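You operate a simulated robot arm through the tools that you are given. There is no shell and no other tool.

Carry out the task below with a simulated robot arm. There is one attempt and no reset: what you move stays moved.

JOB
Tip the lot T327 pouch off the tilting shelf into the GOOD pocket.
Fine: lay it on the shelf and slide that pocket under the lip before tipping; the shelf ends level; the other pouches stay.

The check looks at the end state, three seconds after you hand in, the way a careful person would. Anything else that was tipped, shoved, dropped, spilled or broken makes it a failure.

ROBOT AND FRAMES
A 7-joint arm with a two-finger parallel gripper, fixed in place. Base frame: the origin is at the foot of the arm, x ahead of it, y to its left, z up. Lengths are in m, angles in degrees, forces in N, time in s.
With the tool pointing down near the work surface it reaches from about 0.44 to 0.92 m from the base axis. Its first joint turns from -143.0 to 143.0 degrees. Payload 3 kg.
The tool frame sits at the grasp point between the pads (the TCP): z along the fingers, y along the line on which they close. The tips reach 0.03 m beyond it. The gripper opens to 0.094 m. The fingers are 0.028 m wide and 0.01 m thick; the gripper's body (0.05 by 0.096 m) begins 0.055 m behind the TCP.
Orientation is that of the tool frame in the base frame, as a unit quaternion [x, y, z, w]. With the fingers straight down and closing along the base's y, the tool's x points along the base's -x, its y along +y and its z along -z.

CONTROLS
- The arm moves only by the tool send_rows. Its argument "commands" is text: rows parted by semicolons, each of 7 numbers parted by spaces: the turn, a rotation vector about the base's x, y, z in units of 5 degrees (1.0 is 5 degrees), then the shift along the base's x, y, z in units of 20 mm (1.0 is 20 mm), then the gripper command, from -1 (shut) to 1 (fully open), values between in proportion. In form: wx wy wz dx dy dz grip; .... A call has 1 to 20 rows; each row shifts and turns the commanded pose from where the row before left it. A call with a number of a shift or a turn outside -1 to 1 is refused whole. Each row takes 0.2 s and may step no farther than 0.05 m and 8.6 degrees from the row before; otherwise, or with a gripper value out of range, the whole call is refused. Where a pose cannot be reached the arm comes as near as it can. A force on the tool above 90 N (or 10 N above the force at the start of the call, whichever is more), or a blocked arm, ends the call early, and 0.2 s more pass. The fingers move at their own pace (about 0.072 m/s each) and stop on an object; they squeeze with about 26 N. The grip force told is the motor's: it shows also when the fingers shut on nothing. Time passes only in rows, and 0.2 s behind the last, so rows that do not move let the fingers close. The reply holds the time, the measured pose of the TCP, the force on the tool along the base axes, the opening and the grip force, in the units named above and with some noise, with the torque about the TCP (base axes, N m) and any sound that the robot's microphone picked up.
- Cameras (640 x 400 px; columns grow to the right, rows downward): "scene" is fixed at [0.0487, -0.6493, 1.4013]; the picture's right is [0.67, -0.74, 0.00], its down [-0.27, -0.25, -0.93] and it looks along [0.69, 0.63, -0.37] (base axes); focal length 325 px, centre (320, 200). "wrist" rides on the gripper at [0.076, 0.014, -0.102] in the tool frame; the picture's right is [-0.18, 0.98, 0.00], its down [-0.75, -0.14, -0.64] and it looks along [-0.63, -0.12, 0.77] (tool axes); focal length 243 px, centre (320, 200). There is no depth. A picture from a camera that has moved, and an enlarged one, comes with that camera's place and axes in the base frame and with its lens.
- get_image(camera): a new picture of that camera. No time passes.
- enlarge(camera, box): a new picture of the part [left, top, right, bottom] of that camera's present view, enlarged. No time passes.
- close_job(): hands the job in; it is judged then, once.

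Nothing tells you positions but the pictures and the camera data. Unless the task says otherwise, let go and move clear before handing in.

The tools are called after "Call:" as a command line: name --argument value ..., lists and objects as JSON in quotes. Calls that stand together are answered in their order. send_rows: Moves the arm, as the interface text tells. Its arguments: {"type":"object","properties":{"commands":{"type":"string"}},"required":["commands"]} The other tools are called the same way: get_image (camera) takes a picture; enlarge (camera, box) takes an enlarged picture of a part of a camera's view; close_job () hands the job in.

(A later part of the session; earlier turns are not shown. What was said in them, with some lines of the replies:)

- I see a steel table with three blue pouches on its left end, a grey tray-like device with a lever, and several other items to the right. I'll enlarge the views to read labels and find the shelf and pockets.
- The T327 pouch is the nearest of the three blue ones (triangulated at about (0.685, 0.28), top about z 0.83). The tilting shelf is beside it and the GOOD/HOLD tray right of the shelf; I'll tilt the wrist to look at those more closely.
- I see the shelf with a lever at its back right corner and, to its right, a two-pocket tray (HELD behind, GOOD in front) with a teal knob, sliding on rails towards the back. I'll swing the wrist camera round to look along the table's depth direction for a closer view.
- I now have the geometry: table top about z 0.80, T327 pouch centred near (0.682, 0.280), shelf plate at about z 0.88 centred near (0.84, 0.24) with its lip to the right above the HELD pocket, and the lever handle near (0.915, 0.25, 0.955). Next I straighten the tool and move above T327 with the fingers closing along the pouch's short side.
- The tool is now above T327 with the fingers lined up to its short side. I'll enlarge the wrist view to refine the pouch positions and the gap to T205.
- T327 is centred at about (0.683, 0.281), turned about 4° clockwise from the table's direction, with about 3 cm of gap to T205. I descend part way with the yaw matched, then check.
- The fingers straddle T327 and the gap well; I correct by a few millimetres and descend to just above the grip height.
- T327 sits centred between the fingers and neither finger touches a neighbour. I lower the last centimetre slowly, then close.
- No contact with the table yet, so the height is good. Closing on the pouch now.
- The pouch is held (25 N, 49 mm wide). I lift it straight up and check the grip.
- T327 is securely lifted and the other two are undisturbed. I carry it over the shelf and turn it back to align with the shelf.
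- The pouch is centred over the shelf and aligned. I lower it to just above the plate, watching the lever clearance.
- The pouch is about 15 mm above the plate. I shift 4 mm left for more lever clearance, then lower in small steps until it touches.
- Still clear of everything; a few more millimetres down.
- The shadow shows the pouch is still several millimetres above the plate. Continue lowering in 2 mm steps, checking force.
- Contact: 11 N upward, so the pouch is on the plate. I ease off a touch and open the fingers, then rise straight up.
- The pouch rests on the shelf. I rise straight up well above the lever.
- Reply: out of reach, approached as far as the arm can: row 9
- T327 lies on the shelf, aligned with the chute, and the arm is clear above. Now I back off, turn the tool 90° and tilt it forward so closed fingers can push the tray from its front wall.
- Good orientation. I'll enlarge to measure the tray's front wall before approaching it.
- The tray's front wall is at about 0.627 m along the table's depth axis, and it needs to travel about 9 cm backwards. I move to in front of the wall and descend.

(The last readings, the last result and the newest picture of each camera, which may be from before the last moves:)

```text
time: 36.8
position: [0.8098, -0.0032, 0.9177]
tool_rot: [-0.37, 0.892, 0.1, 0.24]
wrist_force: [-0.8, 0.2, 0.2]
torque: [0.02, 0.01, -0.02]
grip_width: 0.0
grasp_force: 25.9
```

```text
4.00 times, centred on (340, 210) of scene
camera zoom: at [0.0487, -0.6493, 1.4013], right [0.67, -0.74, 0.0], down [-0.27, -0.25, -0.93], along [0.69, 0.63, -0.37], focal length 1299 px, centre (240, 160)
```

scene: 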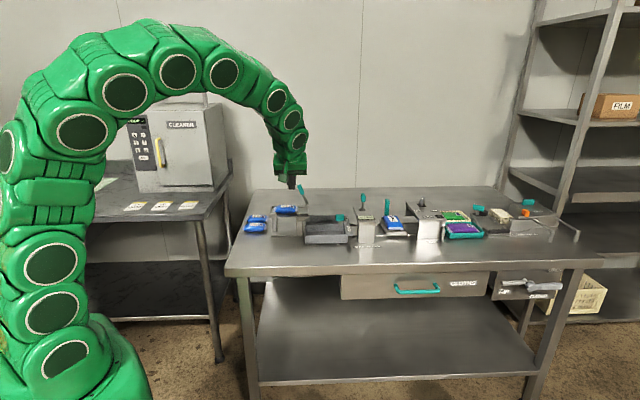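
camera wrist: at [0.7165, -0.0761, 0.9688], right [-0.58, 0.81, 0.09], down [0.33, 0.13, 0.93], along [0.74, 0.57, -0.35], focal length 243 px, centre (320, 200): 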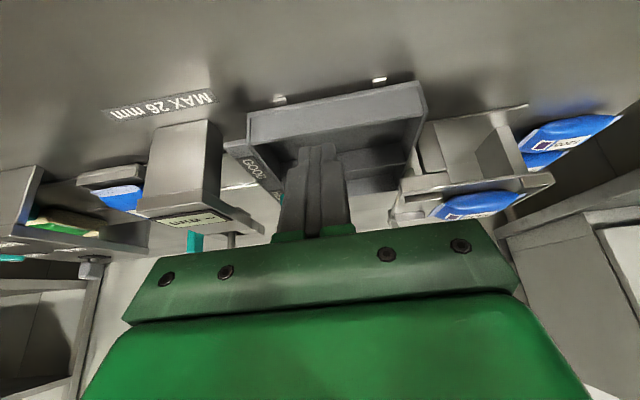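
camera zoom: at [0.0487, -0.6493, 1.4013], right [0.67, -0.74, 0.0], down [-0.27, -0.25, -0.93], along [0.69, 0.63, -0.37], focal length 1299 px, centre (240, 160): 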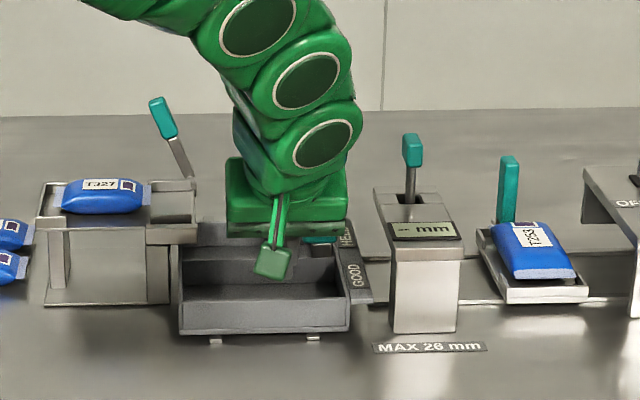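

The path down in front of the tray is free. I descend the last 7 cm and then begin the push.

Call:
send_rows --commands "0 0 0 0 0 -1 -1; 0 0 0 0 0 -1 -1; 0 0 0 0 0 -0.8 -1; 0 0 0 0 0 -0.4 -1; 0 0 0 0 0 -0.2 -1; 0 0 0 0 0 0 -1"

Call:
get_image --camera "wrist"

Call:
enlarge --camera "scene" --box '[260, 160, 420, 260]'

```text
time: 38.2
position: [0.81, -0.0032, 0.8486]
tool_rot: [-0.369, 0.892, 0.1, 0.241]
wrist_force: [-0.3, 0.1, 0.0]
torque: [-0.04, -0.02, 0.02]
grip_width: 0.0001
grasp_force: 25.8
```

```text
taken
camera wrist: at [0.7163, -0.076, 0.9009], right [-0.58, 0.81, 0.09], down [0.33, 0.13, 0.93], along [0.74, 0.57, -0.35], focal length 243 px, centre (320, 200)
```

wrist: 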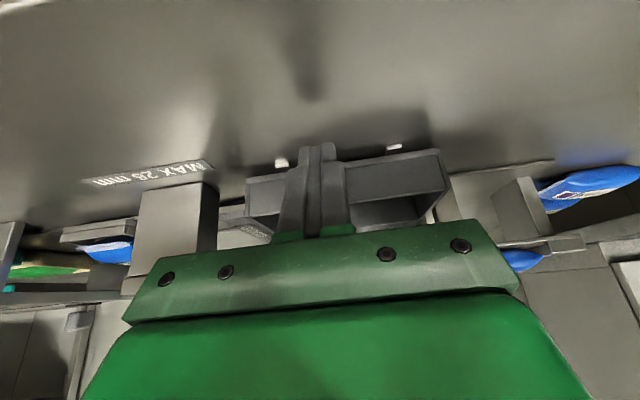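

```text
4.00 times, centred on (340, 210) of scene
camera zoom: at [0.0487, -0.6493, 1.4013], right [0.67, -0.74, 0.0], down [-0.27, -0.25, -0.93], along [0.69, 0.63, -0.37], focal length 1299 px, centre (240, 160)
```

zoom: 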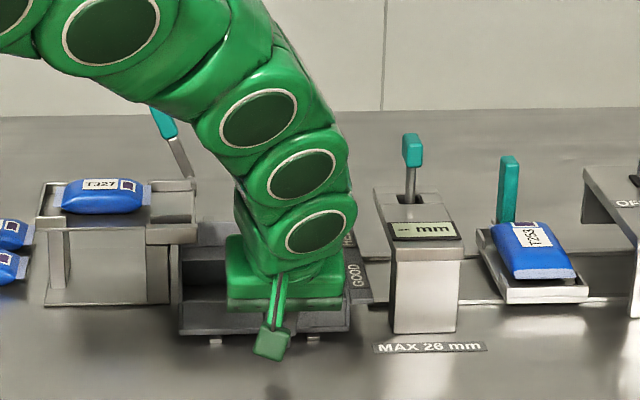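

Fingertips are just in front of the tray's front wall, low enough to push it. I push gently towards the back.

Call:
send_rows --commands "0 0 0 0.3 0.3 0 -1; 0 0 0 0.3 0.3 0 -1; 0 0 0 0.3 0.3 0 -1; 0 0 0 0.2 0.2 0 -1; 0 0 0 0.2 0.2 0 -1; 0 0 0 0.2 0.2 0 -1"

Call:
get_image --camera "wrist"

Call:
enlarge --camera "scene" --box '[260, 160, 420, 260]'

```text
time: 39.6
position: [0.8399, 0.0264, 0.8483]
tool_rot: [-0.369, 0.893, 0.099, 0.239]
wrist_force: [-0.9, -1.2, 0.7]
torque: [-0.05, 0.04, -0.03]
grip_width: 0.0
grasp_force: 26.0
```

```text
taken
camera wrist: at [0.7463, -0.0466, 0.9007], right [-0.58, 0.81, 0.09], down [0.33, 0.13, 0.93], along [0.74, 0.57, -0.35], focal length 243 px, centre (320, 200)
```

wrist: 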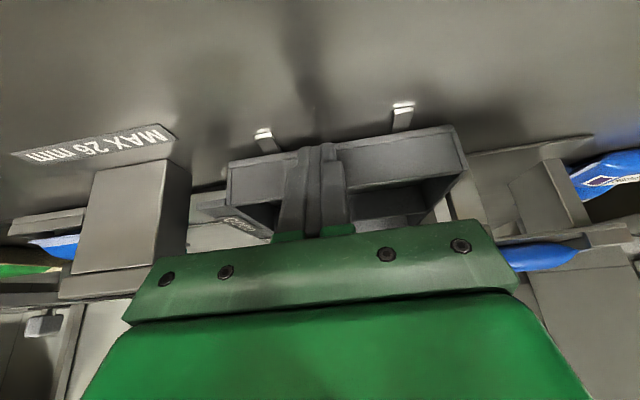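

```text
4.00 times, centred on (340, 210) of scene
camera zoom: at [0.0487, -0.6493, 1.4013], right [0.67, -0.74, 0.0], down [-0.27, -0.25, -0.93], along [0.69, 0.63, -0.37], focal length 1299 px, centre (240, 160)
```

zoom: 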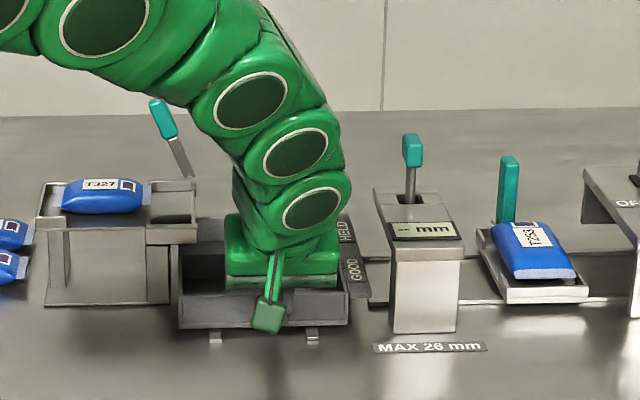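

The tray is sliding freely with about 1.5 N. I keep pushing, then check.

Call:
send_rows --commands "0 0 0 0.283 0.283 0 -1; 0 0 0 0.283 0.283 0 -1; 0 0 0 0.283 0.283 0 -1; 0 0 0 0.283 0.283 0 -1; 0 0 0 0.283 0.283 0 -1; 0 0 0 0.283 0.283 0 -1; 0 0 0 0.283 0.283 0 -1"

Call:
enlarge --camera "scene" --box '[260, 160, 420, 260]'

Call:
get_image --camera "wrist"

```text
time: 41.2
position: [0.88, 0.0663, 0.8486]
tool_rot: [-0.37, 0.892, 0.1, 0.239]
wrist_force: [0.9, -1.1, -0.1]
torque: [0.01, -0.03, -0.02]
grip_width: 0.0003
grasp_force: 26.0
```

```text
4.00 times, centred on (340, 210) of scene
camera zoom: at [0.0487, -0.6493, 1.4013], right [0.67, -0.74, 0.0], down [-0.27, -0.25, -0.93], along [0.69, 0.63, -0.37], focal length 1299 px, centre (240, 160)
```

zoom: 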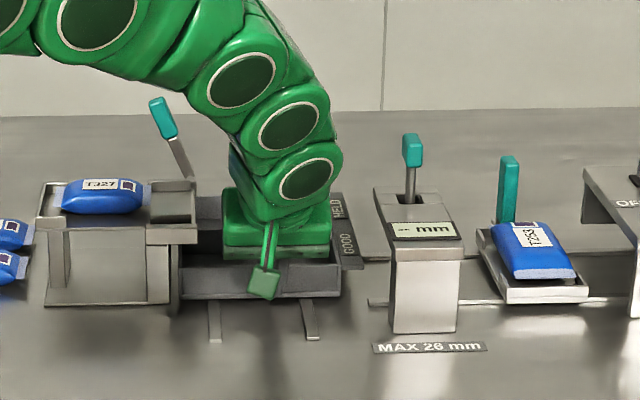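

```text
taken
camera wrist: at [0.7866, -0.0061, 0.9008], right [-0.58, 0.81, 0.09], down [0.33, 0.13, 0.93], along [0.74, 0.57, -0.35], focal length 243 px, centre (320, 200)
```

wrist: 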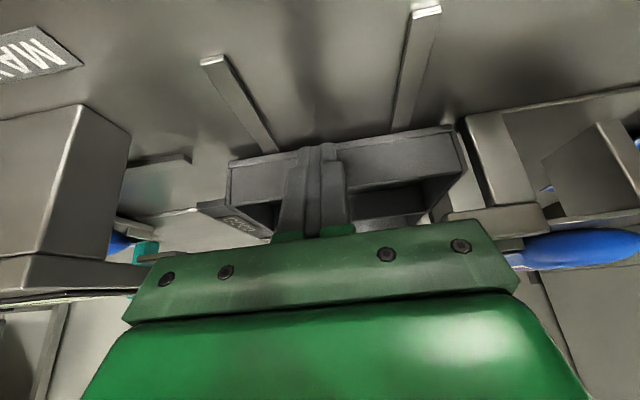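

The wall is now at about 0.696 with about 2 cm to go. I continue in small steps, watching for an end stop.

Call:
send_rows --commands "0 0 0 0.2 0.2 0 -1; 0 0 0 0.2 0.2 0 -1; 0 0 0 0.1 0.1 0 -1; 0 0 0 0 0 0 -1"

Call:
enlarge --camera "scene" --box '[260, 180, 380, 255]'

Call:
get_image --camera "wrist"

```text
time: 42.2
position: [0.8897, 0.0764, 0.8501]
tool_rot: [-0.369, 0.892, 0.1, 0.24]
wrist_force: [0.4, 0.3, 0.3]
torque: [0.0, 0.0, -0.03]
grip_width: 0.0001
grasp_force: 25.4
```

```text
5.33 times, centred on (320, 218) of scene
camera zoom: at [0.0487, -0.6493, 1.4013], right [0.67, -0.74, 0.0], down [-0.27, -0.25, -0.93], along [0.69, 0.63, -0.37], focal length 1732 px, centre (320, 107)
```

zoom: 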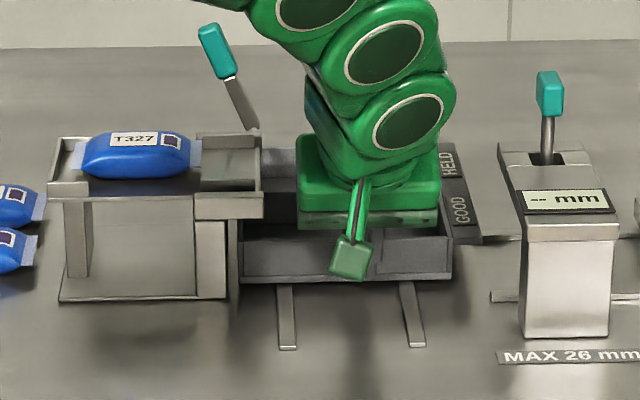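

```text
taken
camera wrist: at [0.7971, 0.0037, 0.9013], right [-0.58, 0.81, 0.09], down [0.33, 0.13, 0.93], along [0.74, 0.57, -0.35], focal length 243 px, centre (320, 200)
```

wrist: 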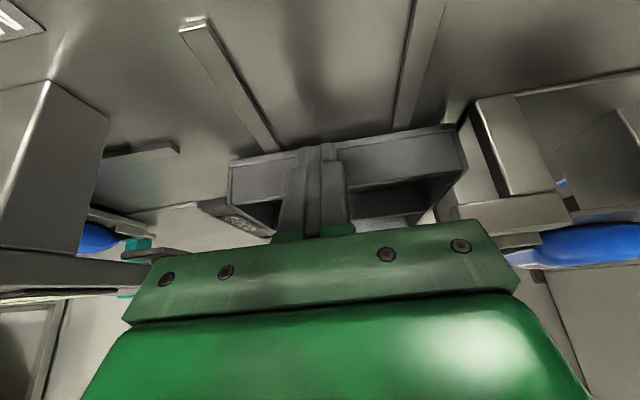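

About 6 mm more to go by my measure; I continue in 2 mm steps.

Call:
send_rows --commands "0 0 0 0.07 0.07 0 -1; 0 0 0 0.07 0.07 0 -1; 0 0 0 0.07 0.07 0 -1; 0 0 0 0 0 0 -1"

Call:
enlarge --camera "scene" --box '[260, 180, 380, 255]'

```text
time: 43.2
position: [0.8927, 0.0789, 0.8493]
tool_rot: [-0.369, 0.893, 0.099, 0.239]
wrist_force: [-38.6, -23.7, 12.2]
torque: [-0.14, 0.63, 0.28]
grip_width: 0.0
grasp_force: 25.8
```

```text
5.33 times, centred on (320, 218) of scene
camera zoom: at [0.0487, -0.6493, 1.4013], right [0.67, -0.74, 0.0], down [-0.27, -0.25, -0.93], along [0.69, 0.63, -0.37], focal length 1732 px, centre (320, 107)
```

zoom: 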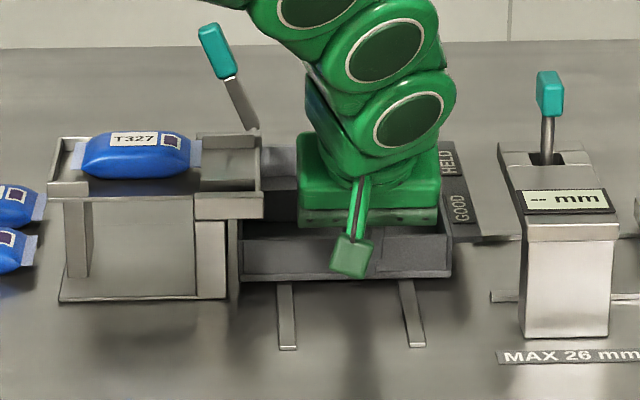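

The tray met its end stop (force 45 N), after about 88 mm of travel. I back off and rise, then inspect the alignment.

Call:
send_rows --commands "0 0 0 -0.15 -0.15 0 -1; 0 0 0 -0.3 -0.3 0 -1; 0 0 0 -0.4 -0.4 0 -1; 0 0 0 -0.4 -0.4 0 -1; 0 0 0 -0.4 -0.4 0 -1; 0 0 0 -0.4 -0.4 0 -1; 0 0 0 -0.4 -0.4 0.5 -1; 0 0 0 -0.4 -0.4 1 -1; 0 0 0 -0.4 -0.4 1 -1; 0 0 0 -0.4 -0.4 1 -1; 0 0 0 -0.4 -0.4 1 -1; 0 0 0 0 0 1 -1; 0 0 0 0 0 1 -1; 0 0 0 0 0 1 -1; 0 0 0 0 0 1 -1; 0 0 0 0 0 1 -1; 0 0 0 0 0 1 -1"

Call:
get_image --camera "wrist"

Call:
enlarge --camera "scene" --box '[260, 180, 380, 255]'

```text
time: 46.8
position: [0.8119, -0.0009, 1.0593]
tool_rot: [-0.369, 0.893, 0.099, 0.239]
wrist_force: [-0.6, 0.6, -0.4]
torque: [-0.02, 0.0, -0.02]
grip_width: 0.0002
grasp_force: 26.0
```

```text
taken
camera wrist: at [0.7196, -0.0732, 1.1102], right [-0.58, 0.81, 0.09], down [0.33, 0.13, 0.93], along [0.74, 0.57, -0.35], focal length 243 px, centre (320, 200)
```

wrist: 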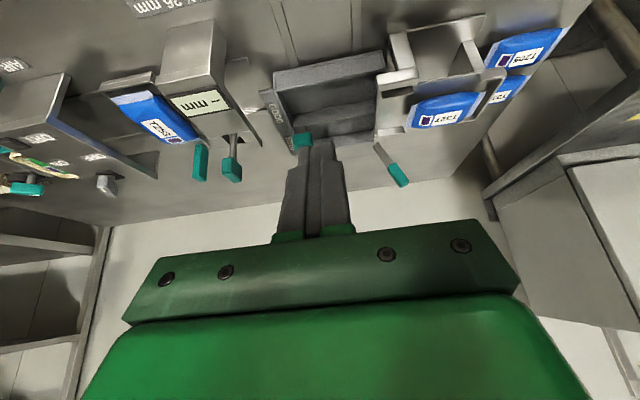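

```text
5.33 times, centred on (320, 218) of scene
camera zoom: at [0.0487, -0.6493, 1.4013], right [0.67, -0.74, 0.0], down [-0.27, -0.25, -0.93], along [0.69, 0.63, -0.37], focal length 1732 px, centre (320, 107)
```

zoom: 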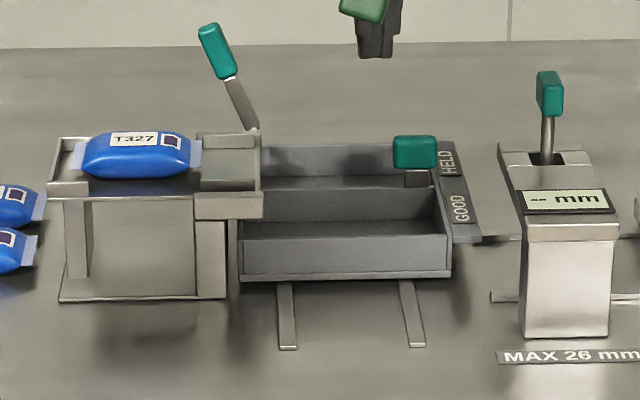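

The GOOD pocket now lies exactly under the lip (pocket spans about 0.718–0.807 against the shelf's 0.72–0.807). Next I tilt the tool to 45°, open the fingers to 5 cm as a fork, and come in front of the lever handle.

Call:
send_rows --commands "0.7071 -0.7071 0 0 0 0 0.06; 0.7071 -0.7071 0 0 0 0 0.06; 0.7071 -0.7071 0 0 0 0 0.06; 0 0 0 0.23 0.945 -0.15 0.06; 0 0 0 0.23 0.945 -0.15 0.06; 0 0 0 0.23 0.945 -0.15 0.06; 0 0 0 0.23 0.945 -0.15 0.06; 0 0 0 0.23 0.945 -0.15 0.06; 0 0 0 0.23 0.945 -0.15 0.06; 0 0 0 0.23 0.945 -0.15 0.06; 0 0 0 0.23 0.945 -0.15 0.06; 0 0 0 0.23 0.945 -0.15 0.06; 0 0 0 0.23 0.945 -0.15 0.06; 0 0 0 0 0 0 0.06"

Call:
get_image --camera "wrist"

Call:
enlarge --camera "scene" --box '[240, 140, 400, 240]'

```text
time: 49.8
position: [0.8574, 0.188, 1.0274]
tool_rot: [-0.353, 0.854, 0.146, 0.354]
wrist_force: [0.3, -0.7, 0.3]
torque: [-0.01, -0.03, -0.01]
grip_width: 0.0497
grasp_force: 0.0
```

```text
taken
camera wrist: at [0.7585, 0.1093, 1.0487], right [-0.6, 0.79, 0.13], down [0.15, -0.05, 0.99], along [0.78, 0.62, -0.09], focal length 243 px, centre (320, 200)
```

wrist: 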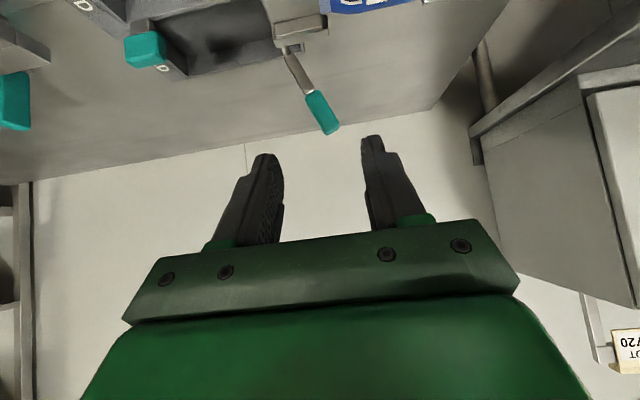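

```text
4.00 times, centred on (320, 190) of scene
camera zoom: at [0.0487, -0.6493, 1.4013], right [0.67, -0.74, 0.0], down [-0.27, -0.25, -0.93], along [0.69, 0.63, -0.37], focal length 1299 px, centre (320, 240)
```

zoom: 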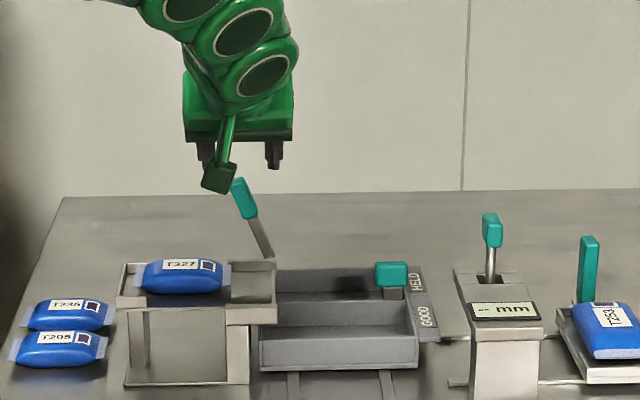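

The handle is at about z 0.93–0.967, right in front of the open fork. I lower to handle height while staying short of it.

Call:
send_rows --commands "0 0 0 -0.12 0.12 -1 0.06; 0 0 0 0 0 -1 0.06; 0 0 0 0 0 -0.8 0.06; 0 0 0 0 0 -0.3 0.06; 0 0 0 0 0 0 0.06"

Call:
get_image --camera "wrist"

Call:
enlarge --camera "scene" --box '[240, 140, 400, 240]'

```text
time: 51.0
position: [0.8564, 0.1915, 0.9666]
tool_rot: [-0.353, 0.853, 0.147, 0.354]
wrist_force: [-0.4, 0.3, 0.0]
torque: [0.01, 0.03, 0.0]
grip_width: 0.0499
grasp_force: 0.1
```

```text
taken
camera wrist: at [0.7562, 0.1121, 0.9869], right [-0.6, 0.79, 0.13], down [0.16, -0.04, 0.99], along [0.78, 0.62, -0.09], focal length 243 px, centre (320, 200)
```

wrist: 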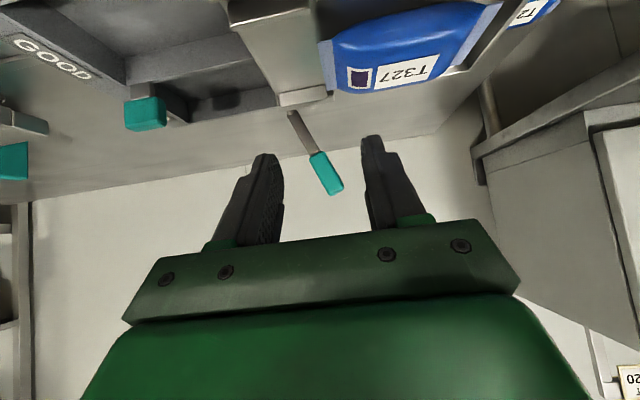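

```text
4.00 times, centred on (320, 190) of scene
camera zoom: at [0.0487, -0.6493, 1.4013], right [0.67, -0.74, 0.0], down [-0.27, -0.25, -0.93], along [0.69, 0.63, -0.37], focal length 1299 px, centre (320, 240)
```

zoom: 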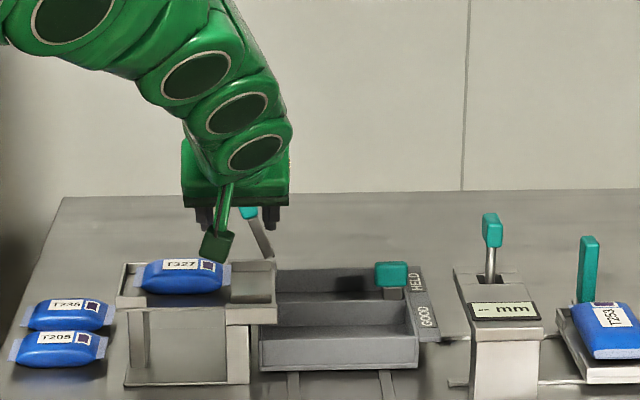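

The handle is lined up between the fingers. I move forward along the depth axis so the fork straddles it.

Call:
send_rows --commands "0 0 0 0.33 0.33 0 0.06; 0 0 0 0.33 0.33 0 0.06; 0 0 0 0.33 0.33 0 0.06; 0 0 0 0.33 0.33 0 0.06; 0 0 0 0.33 0.33 0 0.06; 0 0 0 0 0 0 0.06"

Call:
get_image --camera "wrist"

Call:
enlarge --camera "scene" --box '[240, 140, 400, 240]'

```text
time: 52.4
position: [0.8886, 0.2244, 0.9677]
tool_rot: [-0.354, 0.853, 0.147, 0.354]
wrist_force: [0.1, 0.1, 0.8]
torque: [-0.01, 0.0, -0.01]
grip_width: 0.0499
grasp_force: 0.1
```

```text
taken
camera wrist: at [0.7896, 0.1454, 0.9871], right [-0.6, 0.79, 0.13], down [0.15, -0.05, 0.99], along [0.78, 0.62, -0.09], focal length 243 px, centre (320, 200)
```

wrist: 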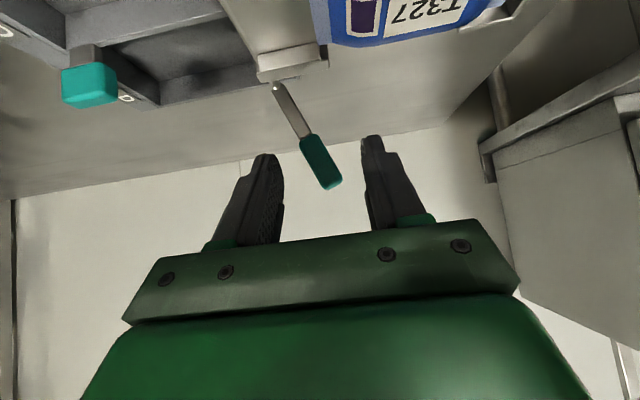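

```text
4.00 times, centred on (320, 190) of scene
camera zoom: at [0.0487, -0.6493, 1.4013], right [0.67, -0.74, 0.0], down [-0.27, -0.25, -0.93], along [0.69, 0.63, -0.37], focal length 1299 px, centre (320, 240)
```

zoom: 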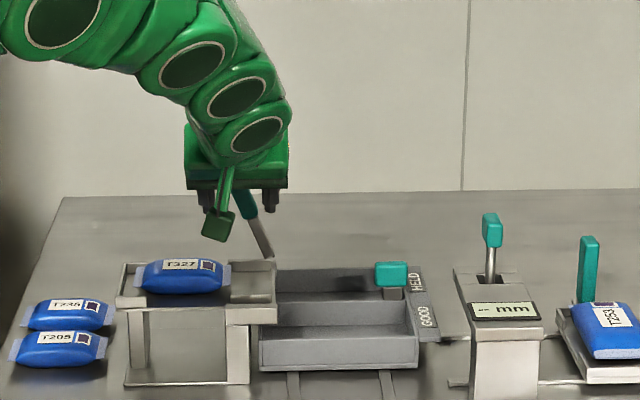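

Still clear on both sides. Three more centimetres forward so the fingers flank the handle.

Call:
send_rows --commands "0 0 0 0.33 0.33 0 0.06; 0 0 0 0.33 0.33 0 0.06; 0 0 0 0.33 0.33 0 0.06; 0 0 0 0 0 0 0.06"

Call:
get_image --camera "wrist"

Call:
enlarge --camera "scene" --box '[260, 150, 360, 230]'

```text
time: 53.4
position: [0.9088, 0.2446, 0.9668]
tool_rot: [-0.353, 0.854, 0.147, 0.354]
wrist_force: [-0.1, 0.1, -0.2]
torque: [-0.01, 0.04, -0.01]
grip_width: 0.0499
grasp_force: 0.1
```

```text
taken
camera wrist: at [0.8094, 0.1654, 0.987], right [-0.6, 0.79, 0.13], down [0.16, -0.05, 0.99], along [0.78, 0.62, -0.1], focal length 243 px, centre (320, 200)
```

wrist: 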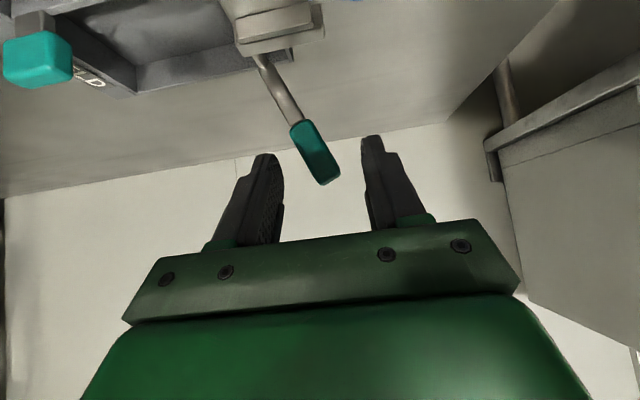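

```text
5.00 times, centred on (310, 190) of scene
camera zoom: at [0.0487, -0.6493, 1.4013], right [0.67, -0.74, 0.0], down [-0.27, -0.25, -0.93], along [0.69, 0.63, -0.37], focal length 1624 px, centre (370, 250)
```

zoom: 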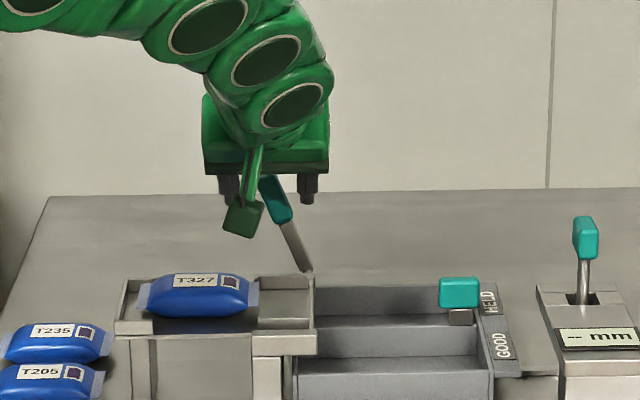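

The handle is flanked by both fingers with about 1 cm of play each side. I lower 6 mm for more overlap and start moving right to tip the shelf, watching force and pictures.

Call:
send_rows --commands "0 0 0 0 0 -0.3 0.06; 0 0 0 0.177 -0.177 0 0.06; 0 0 0 0.177 -0.177 0 0.06; 0 0 0 0.177 -0.177 0 0.06; 0 0 0 0.177 -0.177 0 0.06; 0 0 0 0 0 0 0.06"

Call:
get_image --camera "wrist"

Call:
enlarge --camera "scene" --box '[260, 150, 360, 230]'

```text
time: 54.8
position: [0.9225, 0.2298, 0.9621]
tool_rot: [-0.353, 0.853, 0.147, 0.355]
wrist_force: [-2.1, 1.4, 0.1]
torque: [0.02, 0.01, 0.06]
grip_width: 0.0512
grasp_force: 1.1
```

```text
taken
camera wrist: at [0.8235, 0.1503, 0.981], right [-0.6, 0.79, 0.13], down [0.15, -0.05, 0.99], along [0.78, 0.61, -0.09], focal length 243 px, centre (320, 200)
```

wrist: 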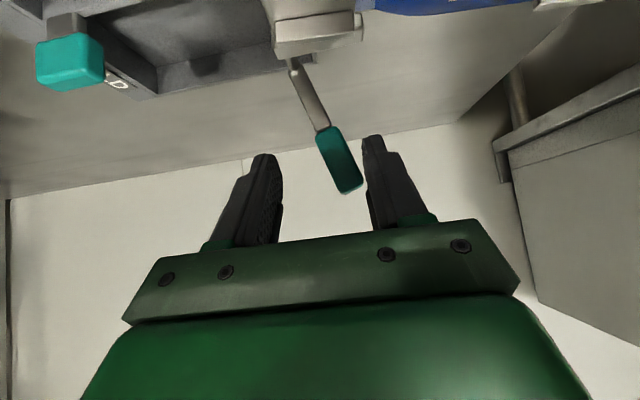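

```text
5.00 times, centred on (310, 190) of scene
camera zoom: at [0.0487, -0.6493, 1.4013], right [0.67, -0.74, 0.0], down [-0.27, -0.25, -0.93], along [0.69, 0.63, -0.37], focal length 1624 px, centre (370, 250)
```

zoom: 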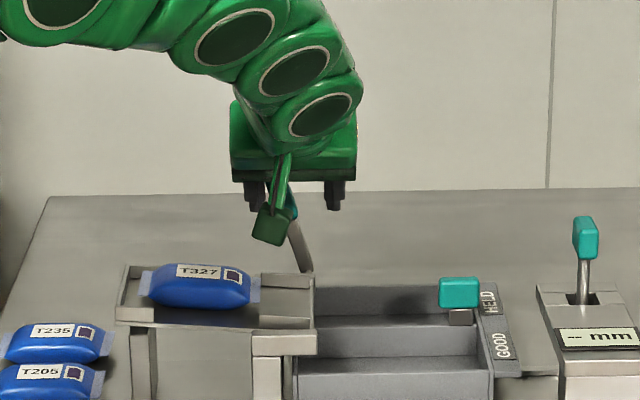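

The shelf's left end has started to rise with only 2.5 N — the lever works as expected. I keep going slowly.

Call:
send_rows --commands "0 0 0 0.177 -0.177 0 0.06; 0 0 0 0.177 -0.177 0 0.06; 0 0 0 0.177 -0.177 0 0.06; 0 0 0 0.177 -0.177 0 0.06; 0 0 0 0 0 0 0.06"

Call:
get_image --camera "wrist"

Call:
enlarge --camera "scene" --box '[260, 150, 360, 230]'

```text
time: 56.0
position: [0.9367, 0.2164, 0.9599]
tool_rot: [-0.353, 0.854, 0.147, 0.354]
wrist_force: [-1.8, 3.6, -1.7]
torque: [0.0, 0.04, 0.07]
grip_width: 0.0523
grasp_force: 2.0
```

```text
taken
camera wrist: at [0.8375, 0.1367, 0.9802], right [-0.6, 0.79, 0.13], down [0.16, -0.04, 0.99], along [0.78, 0.62, -0.1], focal length 243 px, centre (320, 200)
```

wrist: 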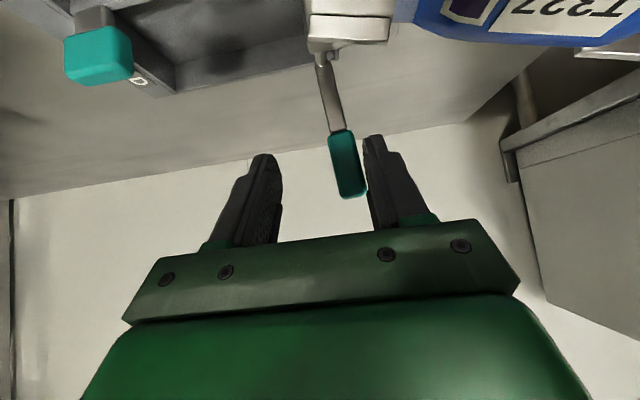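

```text
5.00 times, centred on (310, 190) of scene
camera zoom: at [0.0487, -0.6493, 1.4013], right [0.67, -0.74, 0.0], down [-0.27, -0.25, -0.93], along [0.69, 0.63, -0.37], focal length 1624 px, centre (370, 250)
```

zoom: 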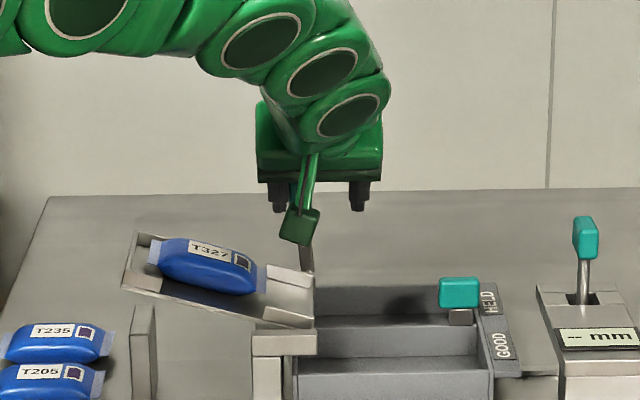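

The shelf is tipped about 16° and the pouch still holds by friction. I continue tipping.

Call:
send_rows --commands "0 0 0 0.177 -0.177 0 0.06; 0 0 0 0.177 -0.177 0 0.06; 0 0 0 0.177 -0.177 0 0.06; 0 0 0 0 0 0 0.06"

Call:
get_image --camera "wrist"

Call:
enlarge --camera "scene" --box '[260, 150, 360, 230]'

```text
time: 57.0
position: [0.9478, 0.2044, 0.9629]
tool_rot: [-0.353, 0.853, 0.147, 0.355]
wrist_force: [-1.4, 2.1, 2.3]
torque: [0.07, 0.0, 0.05]
grip_width: 0.0511
grasp_force: 1.6
```

```text
taken
camera wrist: at [0.8483, 0.1258, 0.9815], right [-0.6, 0.79, 0.13], down [0.15, -0.05, 0.99], along [0.78, 0.61, -0.09], focal length 243 px, centre (320, 200)
```

wrist: 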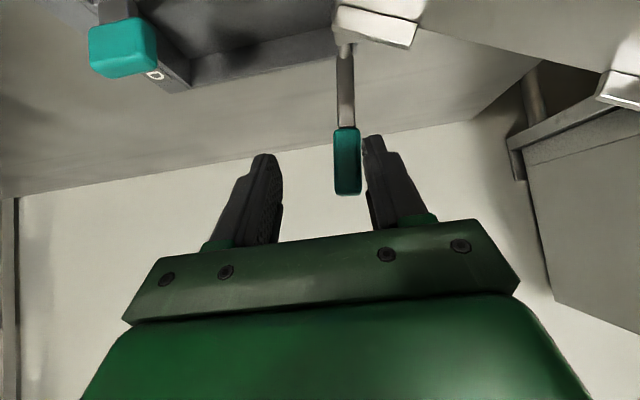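

```text
5.00 times, centred on (310, 190) of scene
camera zoom: at [0.0487, -0.6493, 1.4013], right [0.67, -0.74, 0.0], down [-0.27, -0.25, -0.93], along [0.69, 0.63, -0.37], focal length 1624 px, centre (370, 250)
```

zoom: 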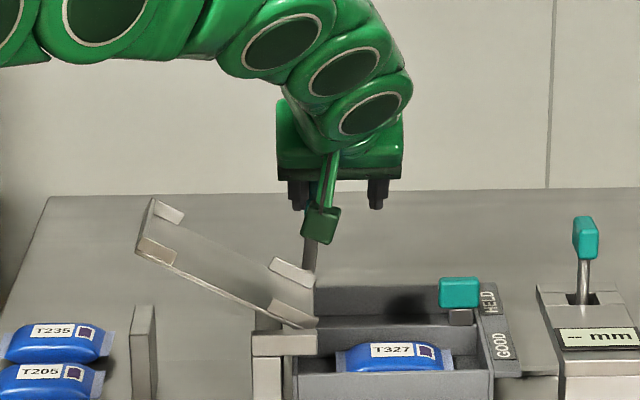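

T327 slid into the GOOD pocket. Now I bring the lever back slowly so the shelf lowers to level under control.

Call:
send_rows --commands "0 0 0 -0.177 0.177 0 0.06; 0 0 0 -0.177 0.177 0 0.06; 0 0 0 -0.177 0.177 0 0.06; 0 0 0 -0.177 0.177 0 0.06; 0 0 0 -0.177 0.177 0 0.06; 0 0 0 0 0 0 0.06"

Call:
get_image --camera "wrist"

Call:
enlarge --camera "scene" --box '[260, 150, 360, 230]'

```text
time: 58.4
position: [0.9302, 0.2224, 0.9613]
tool_rot: [-0.353, 0.853, 0.148, 0.354]
wrist_force: [-0.1, 0.4, 0.1]
torque: [0.0, -0.02, 0.0]
grip_width: 0.0496
grasp_force: 0.1
```

```text
taken
camera wrist: at [0.8303, 0.1435, 0.9805], right [-0.6, 0.79, 0.13], down [0.16, -0.05, 0.99], along [0.78, 0.62, -0.09], focal length 243 px, centre (320, 200)
```

wrist: 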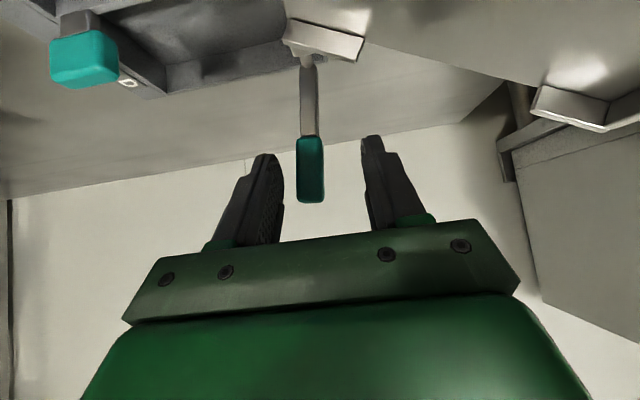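

```text
5.00 times, centred on (310, 190) of scene
camera zoom: at [0.0487, -0.6493, 1.4013], right [0.67, -0.74, 0.0], down [-0.27, -0.25, -0.93], along [0.69, 0.63, -0.37], focal length 1624 px, centre (370, 250)
```

zoom: 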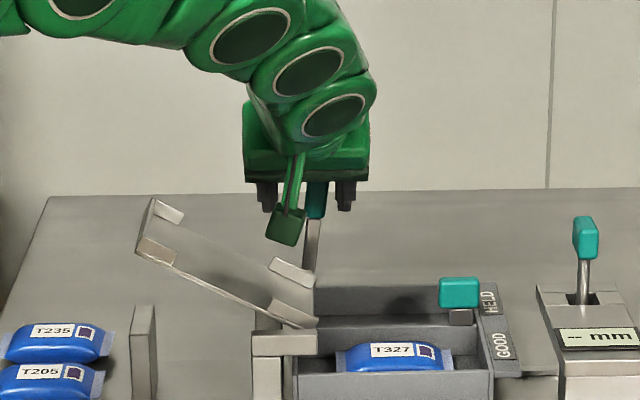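

The shelf stays where it is by friction, so the right finger will draw the lever back. I continue to the left.

Call:
send_rows --commands "0 0 0 -0.177 0.177 0 0.06; 0 0 0 -0.177 0.177 0 0.06; 0 0 0 -0.177 0.177 0 0.06; 0 0 0 -0.177 0.177 0 0.06; 0 0 0 -0.177 0.177 0 0.06; 0 0 0 0 0 0 0.06"

Call:
get_image --camera "wrist"

Call:
enlarge --camera "scene" --box '[260, 150, 360, 230]'

```text
time: 59.8
position: [0.9125, 0.24, 0.9616]
tool_rot: [-0.353, 0.854, 0.147, 0.353]
wrist_force: [0.2, -1.3, -1.3]
torque: [-0.05, 0.04, -0.04]
grip_width: 0.0501
grasp_force: 0.2
```

```text
taken
camera wrist: at [0.8128, 0.1612, 0.9809], right [-0.6, 0.79, 0.13], down [0.16, -0.05, 0.99], along [0.78, 0.62, -0.1], focal length 243 px, centre (320, 200)
```

wrist: 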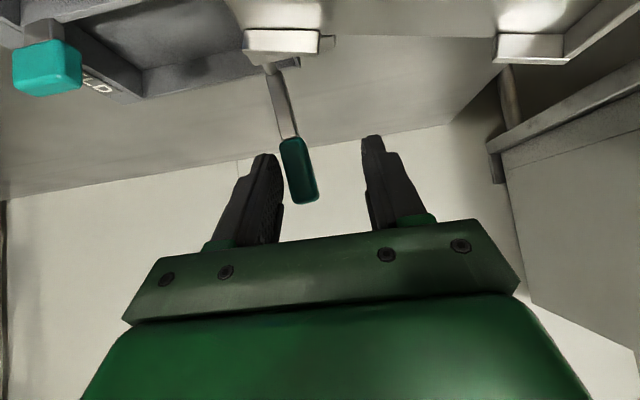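

```text
5.00 times, centred on (310, 190) of scene
camera zoom: at [0.0487, -0.6493, 1.4013], right [0.67, -0.74, 0.0], down [-0.27, -0.25, -0.93], along [0.69, 0.63, -0.37], focal length 1624 px, centre (370, 250)
```

zoom: 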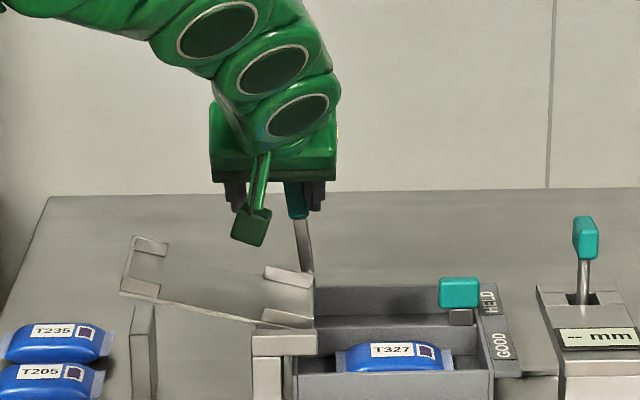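

The shelf is coming down (about 15° now) and the pouch stays in GOOD. I continue.

Call:
send_rows --commands "0 0 0 -0.177 0.177 0 0.06; 0 0 0 -0.177 0.177 0 0.06; 0 0 0 -0.177 0.177 0 0.06; 0 0 0 0 0 0 0.06"

Call:
get_image --camera "wrist"

Call:
enlarge --camera "scene" --box '[260, 150, 360, 230]'

```text
time: 60.8
position: [0.9013, 0.2496, 0.9619]
tool_rot: [-0.353, 0.853, 0.148, 0.354]
wrist_force: [0.2, 0.5, 0.2]
torque: [0.02, 0.0, -0.01]
grip_width: 0.0501
grasp_force: 0.1
```

```text
taken
camera wrist: at [0.8021, 0.1715, 0.981], right [-0.6, 0.79, 0.13], down [0.16, -0.05, 0.99], along [0.78, 0.62, -0.09], focal length 243 px, centre (320, 200)
```

wrist: 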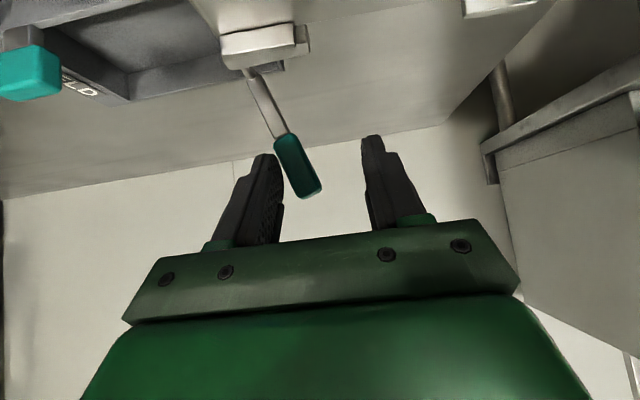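

```text
5.00 times, centred on (310, 190) of scene
camera zoom: at [0.0487, -0.6493, 1.4013], right [0.67, -0.74, 0.0], down [-0.27, -0.25, -0.93], along [0.69, 0.63, -0.37], focal length 1624 px, centre (370, 250)
```

zoom: 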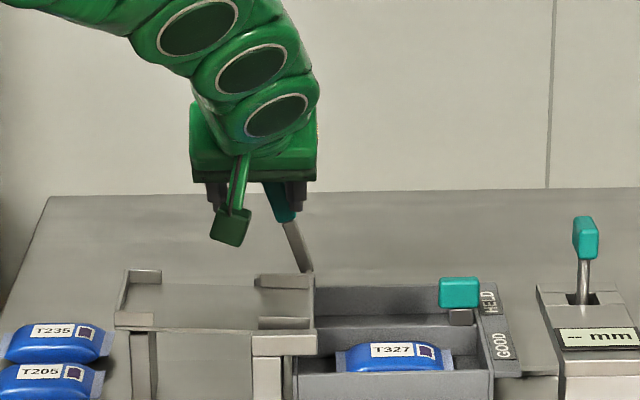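

The shelf is almost level, but its left end still sits several pixels higher than at the start. I move a little farther in small steps until it rests.

Call:
send_rows --commands "0 0 0 -0.1 0.1 0 0.06; 0 0 0 -0.1 0.1 0 0.06; 0 0 0 0 0 0 0.06"

Call:
enlarge --camera "scene" --box '[260, 150, 360, 230]'

Call:
get_image --camera "wrist"

```text
time: 61.6
position: [0.8976, 0.2543, 0.9627]
tool_rot: [-0.353, 0.854, 0.146, 0.354]
wrist_force: [1.9, -2.1, 2.5]
torque: [-0.06, -0.09, -0.09]
grip_width: 0.0513
grasp_force: 1.5
```

```text
5.00 times, centred on (310, 190) of scene
camera zoom: at [0.0487, -0.6493, 1.4013], right [0.67, -0.74, 0.0], down [-0.27, -0.25, -0.93], along [0.69, 0.63, -0.37], focal length 1624 px, centre (370, 250)
```

zoom: 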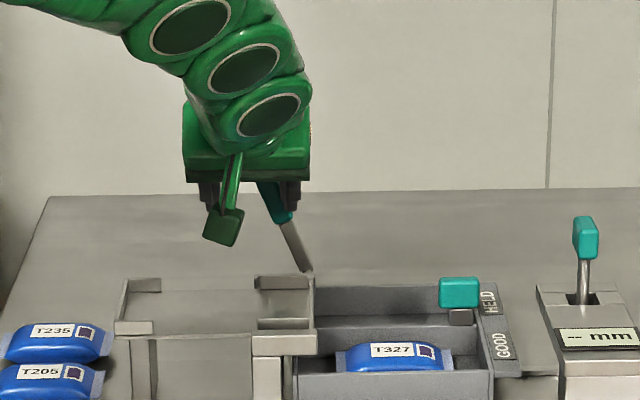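

```text
taken
camera wrist: at [0.7985, 0.1752, 0.9813], right [-0.6, 0.79, 0.13], down [0.15, -0.05, 0.99], along [0.78, 0.61, -0.09], focal length 243 px, centre (320, 200)
```

wrist: 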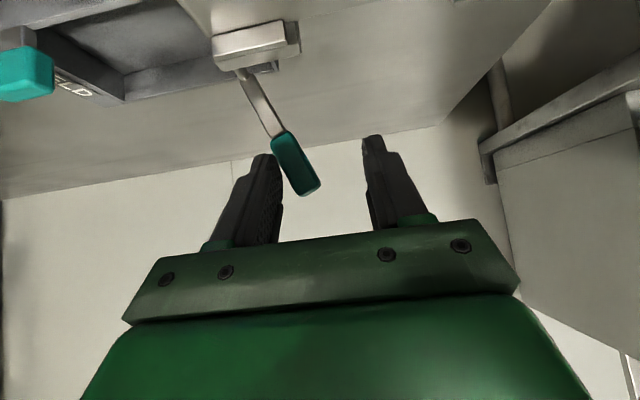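

The left end has come down to its original place. One more small nudge to be sure that it is resting on its stop.

Call:
send_rows --commands "0 0 0 -0.05 0.05 0 0.06; 0 0 0 0 0 0 0.06"

Call:
send_rows --commands "0 0 0 -0.05 0.05 0 0.06; 0 0 0 0 0 0 0.06"

Call:
enlarge --camera "scene" --box '[265, 180, 345, 230]'

```text
time: 62.2
position: [0.8974, 0.2558, 0.962]
tool_rot: [-0.353, 0.854, 0.147, 0.354]
wrist_force: [3.4, -6.5, 3.2]
torque: [-0.05, -0.24, -0.18]
grip_width: 0.0537
grasp_force: 3.5
```

```text
time: 62.8
position: [0.895, 0.2567, 0.9614]
tool_rot: [-0.353, 0.853, 0.147, 0.354]
wrist_force: [6.3, -8.9, 2.6]
torque: [-0.16, -0.39, -0.27]
grip_width: 0.0561
grasp_force: 5.4
```

```text
8.00 times, centred on (305, 205) of scene
camera zoom: at [0.0487, -0.6493, 1.4013], right [0.67, -0.74, 0.0], down [-0.27, -0.25, -0.93], along [0.69, 0.63, -0.37], focal length 2598 px, centre (440, 160)
```

zoom: 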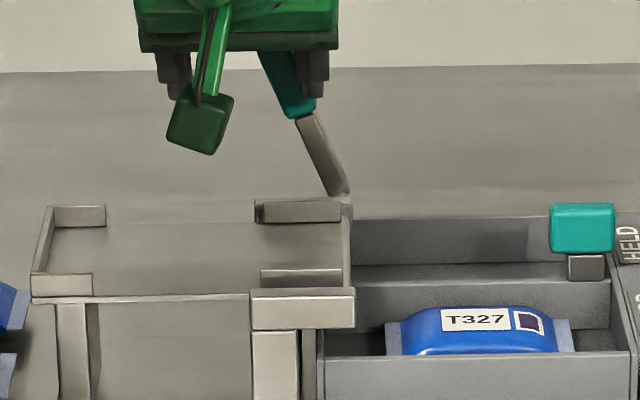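

The force now rises against the stop and the picture matches the starting, level shelf. I re-centre the fork on the handle so nothing touches, then withdraw straight back.

Call:
send_rows --commands "0 0 0 0.2 -0.2 0 0.06; 0 0 0 0.2 -0.2 0 0.06; 0 0 0 0.22 -0.22 0 0.06; 0 0 0 0 0 0 0.06"

Call:
get_image --camera "wrist"

Call:
enlarge --camera "scene" --box '[265, 180, 345, 230]'

```text
time: 63.8
position: [0.9089, 0.2445, 0.9621]
tool_rot: [-0.354, 0.853, 0.147, 0.354]
wrist_force: [0.2, -0.8, 0.4]
torque: [-0.03, -0.01, 0.0]
grip_width: 0.0496
grasp_force: 0.1
```

```text
taken
camera wrist: at [0.809, 0.1651, 0.9809], right [-0.6, 0.79, 0.13], down [0.16, -0.05, 0.99], along [0.78, 0.62, -0.09], focal length 243 px, centre (320, 200)
```

wrist: 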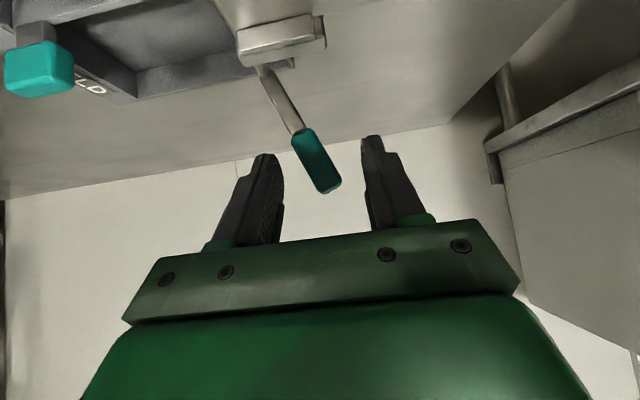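

```text
8.00 times, centred on (305, 205) of scene
camera zoom: at [0.0487, -0.6493, 1.4013], right [0.67, -0.74, 0.0], down [-0.27, -0.25, -0.93], along [0.69, 0.63, -0.37], focal length 2598 px, centre (440, 160)
```

zoom: 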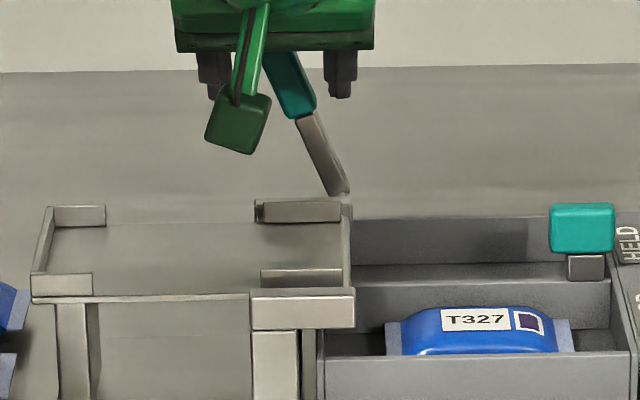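

The shelf stays level and the handle is free between the fingers. I withdraw straight back along the approach line, then rise and move away.

Call:
send_rows --commands "0 0 0 -0.33 -0.33 0 0.06; 0 0 0 -0.33 -0.33 0 0.06; 0 0 0 -0.33 -0.33 0 0.06; 0 0 0 -0.33 -0.33 0 0.06; 0 0 0 -0.33 -0.33 0 0.06; 0 0 0 -0.33 -0.33 0 0.06; 0 0 0 -0.33 -0.33 0 0.06; 0 0 0 -0.33 -0.33 0 0.06; 0 0 0 -0.2 -0.2 0.8 0.06; 0 0 0 -0.2 -0.5 0.8 0.06; 0 0 0 -0.2 -0.5 0.8 0.06; 0 0 0 -0.5 -0.5 0.8 0.06; 0 0 0 -0.5 -0.5 0.8 0.06; 0 0 0 -0.5 -0.5 0.8 0.06; 0 0 0 -0.5 -0.5 0.8 0.06; 0 0 0 -0.5 -0.5 0 0.06"

Call:
get_image --camera "scene"

Call:
enlarge --camera "scene" --box '[225, 170, 385, 270]'

Call:
get_image --camera "wrist"

```text
time: 67.2
position: [0.7948, 0.1184, 1.0731]
tool_rot: [-0.354, 0.853, 0.147, 0.353]
wrist_force: [0.1, 0.2, 0.1]
torque: [0.0, 0.02, 0.0]
grip_width: 0.05
grasp_force: 0.1
```

```text
taken
```

scene: 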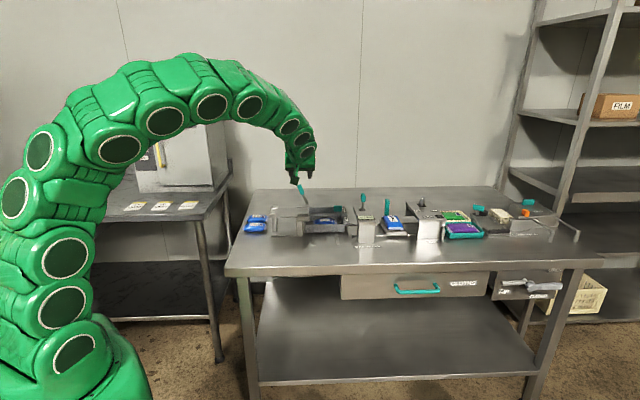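

```text
4.00 times, centred on (305, 220) of scene
camera zoom: at [0.0487, -0.6493, 1.4013], right [0.67, -0.74, 0.0], down [-0.27, -0.25, -0.93], along [0.69, 0.63, -0.37], focal length 1299 px, centre (380, 120)
```

zoom: 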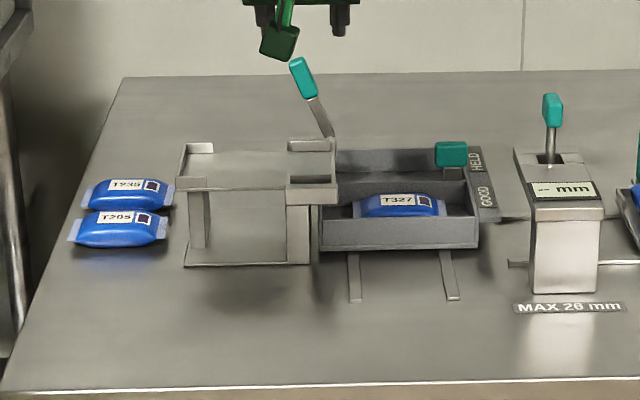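

```text
taken
camera wrist: at [0.694, 0.0388, 1.0932], right [-0.6, 0.79, 0.13], down [0.16, -0.04, 0.99], along [0.78, 0.62, -0.1], focal length 243 px, centre (320, 200)
```

wrist: 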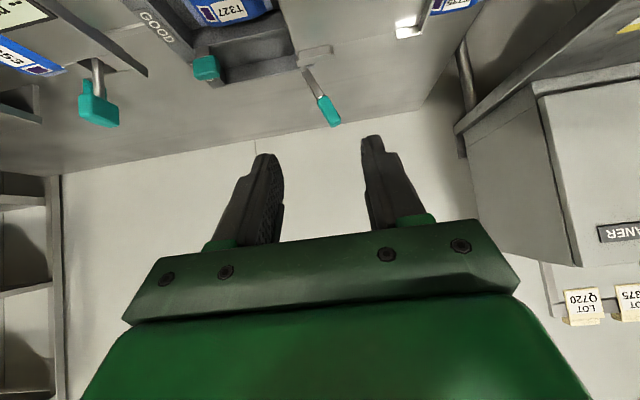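

The shelf is empty and level, T205 and T235 are where they were, and T327 is in the GOOD pocket. One closer look to confirm it lies fully inside.

Call:
enlarge --camera "scene" --box '[295, 200, 359, 240]'

Call:
enlarge --camera "wrist" --box '[120, 0, 360, 150]'

Call:
enlarge --camera "scene" --box '[230, 180, 326, 240]'

```text
10.00 times, centred on (327, 220) of scene
camera zoom: at [0.0487, -0.6493, 1.4013], right [0.67, -0.74, 0.0], down [-0.27, -0.25, -0.93], along [0.69, 0.63, -0.37], focal length 3247 px, centre (250, 0)
```

zoom: 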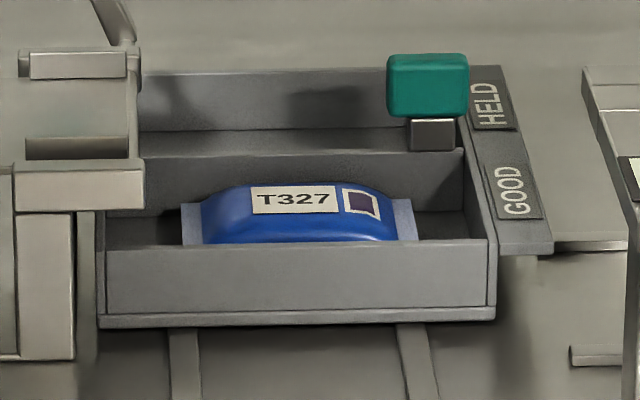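

```text
2.67 times, centred on (240, 75) of wrist
camera zoom: at [0.694, 0.0388, 1.0932], right [-0.6, 0.79, 0.13], down [0.16, -0.04, 0.99], along [0.78, 0.62, -0.1], focal length 647 px, centre (533, 533)
```

zoom: 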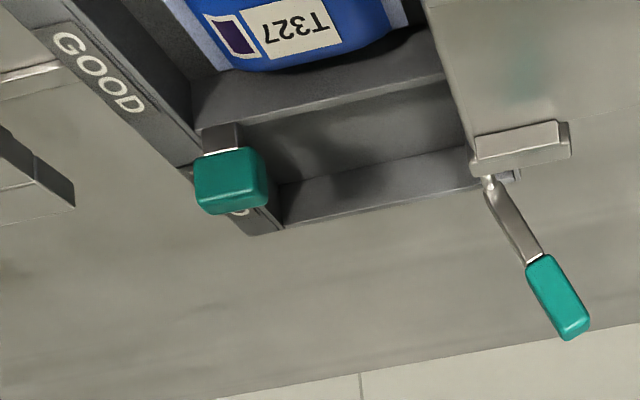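

```text
6.67 times, centred on (278, 210) of scene
camera zoom: at [0.0487, -0.6493, 1.4013], right [0.67, -0.74, 0.0], down [-0.27, -0.25, -0.93], along [0.69, 0.63, -0.37], focal length 2165 px, centre (600, 133)
```

zoom: 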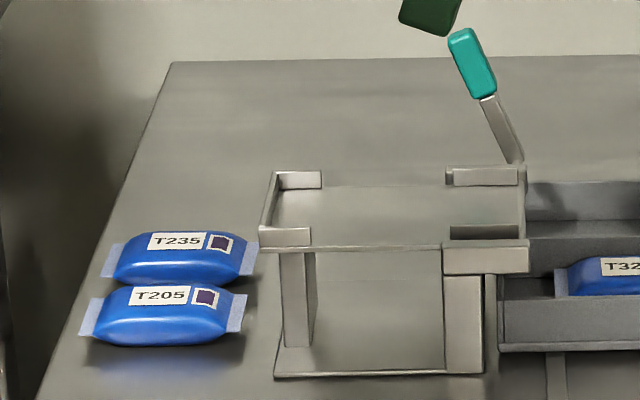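

T327 lies flat inside the GOOD pocket, the shelf is level and empty, and the other pouches and fixtures are untouched. The gripper holds nothing and is clear of the bench, so I hand in.

Call:
close_job

```text
The job is handed in.
```

The T327 pouch is lying flat in the GOOD pocket, and I've handed the job in; no verdict came back.

- **Shelf and tray:** I laid the pouch on the shelf, then pushed the tray back to its end stop. That put the GOOD pocket under the lip before I tipped anything.
- **Tipping:** The pouch slid off the shelf at a tilt of roughly 28° and dropped into the pocket.
- **Level again:** The shelf didn't fall back by itself, so I drew the lever back until it met its stop. The pictures match the starting position.
- **Other pouches:** T205 and T235 are where they were, and nothing else on the bench looks disturbed.

The gripper let go and was clear of the bench before I handed in.
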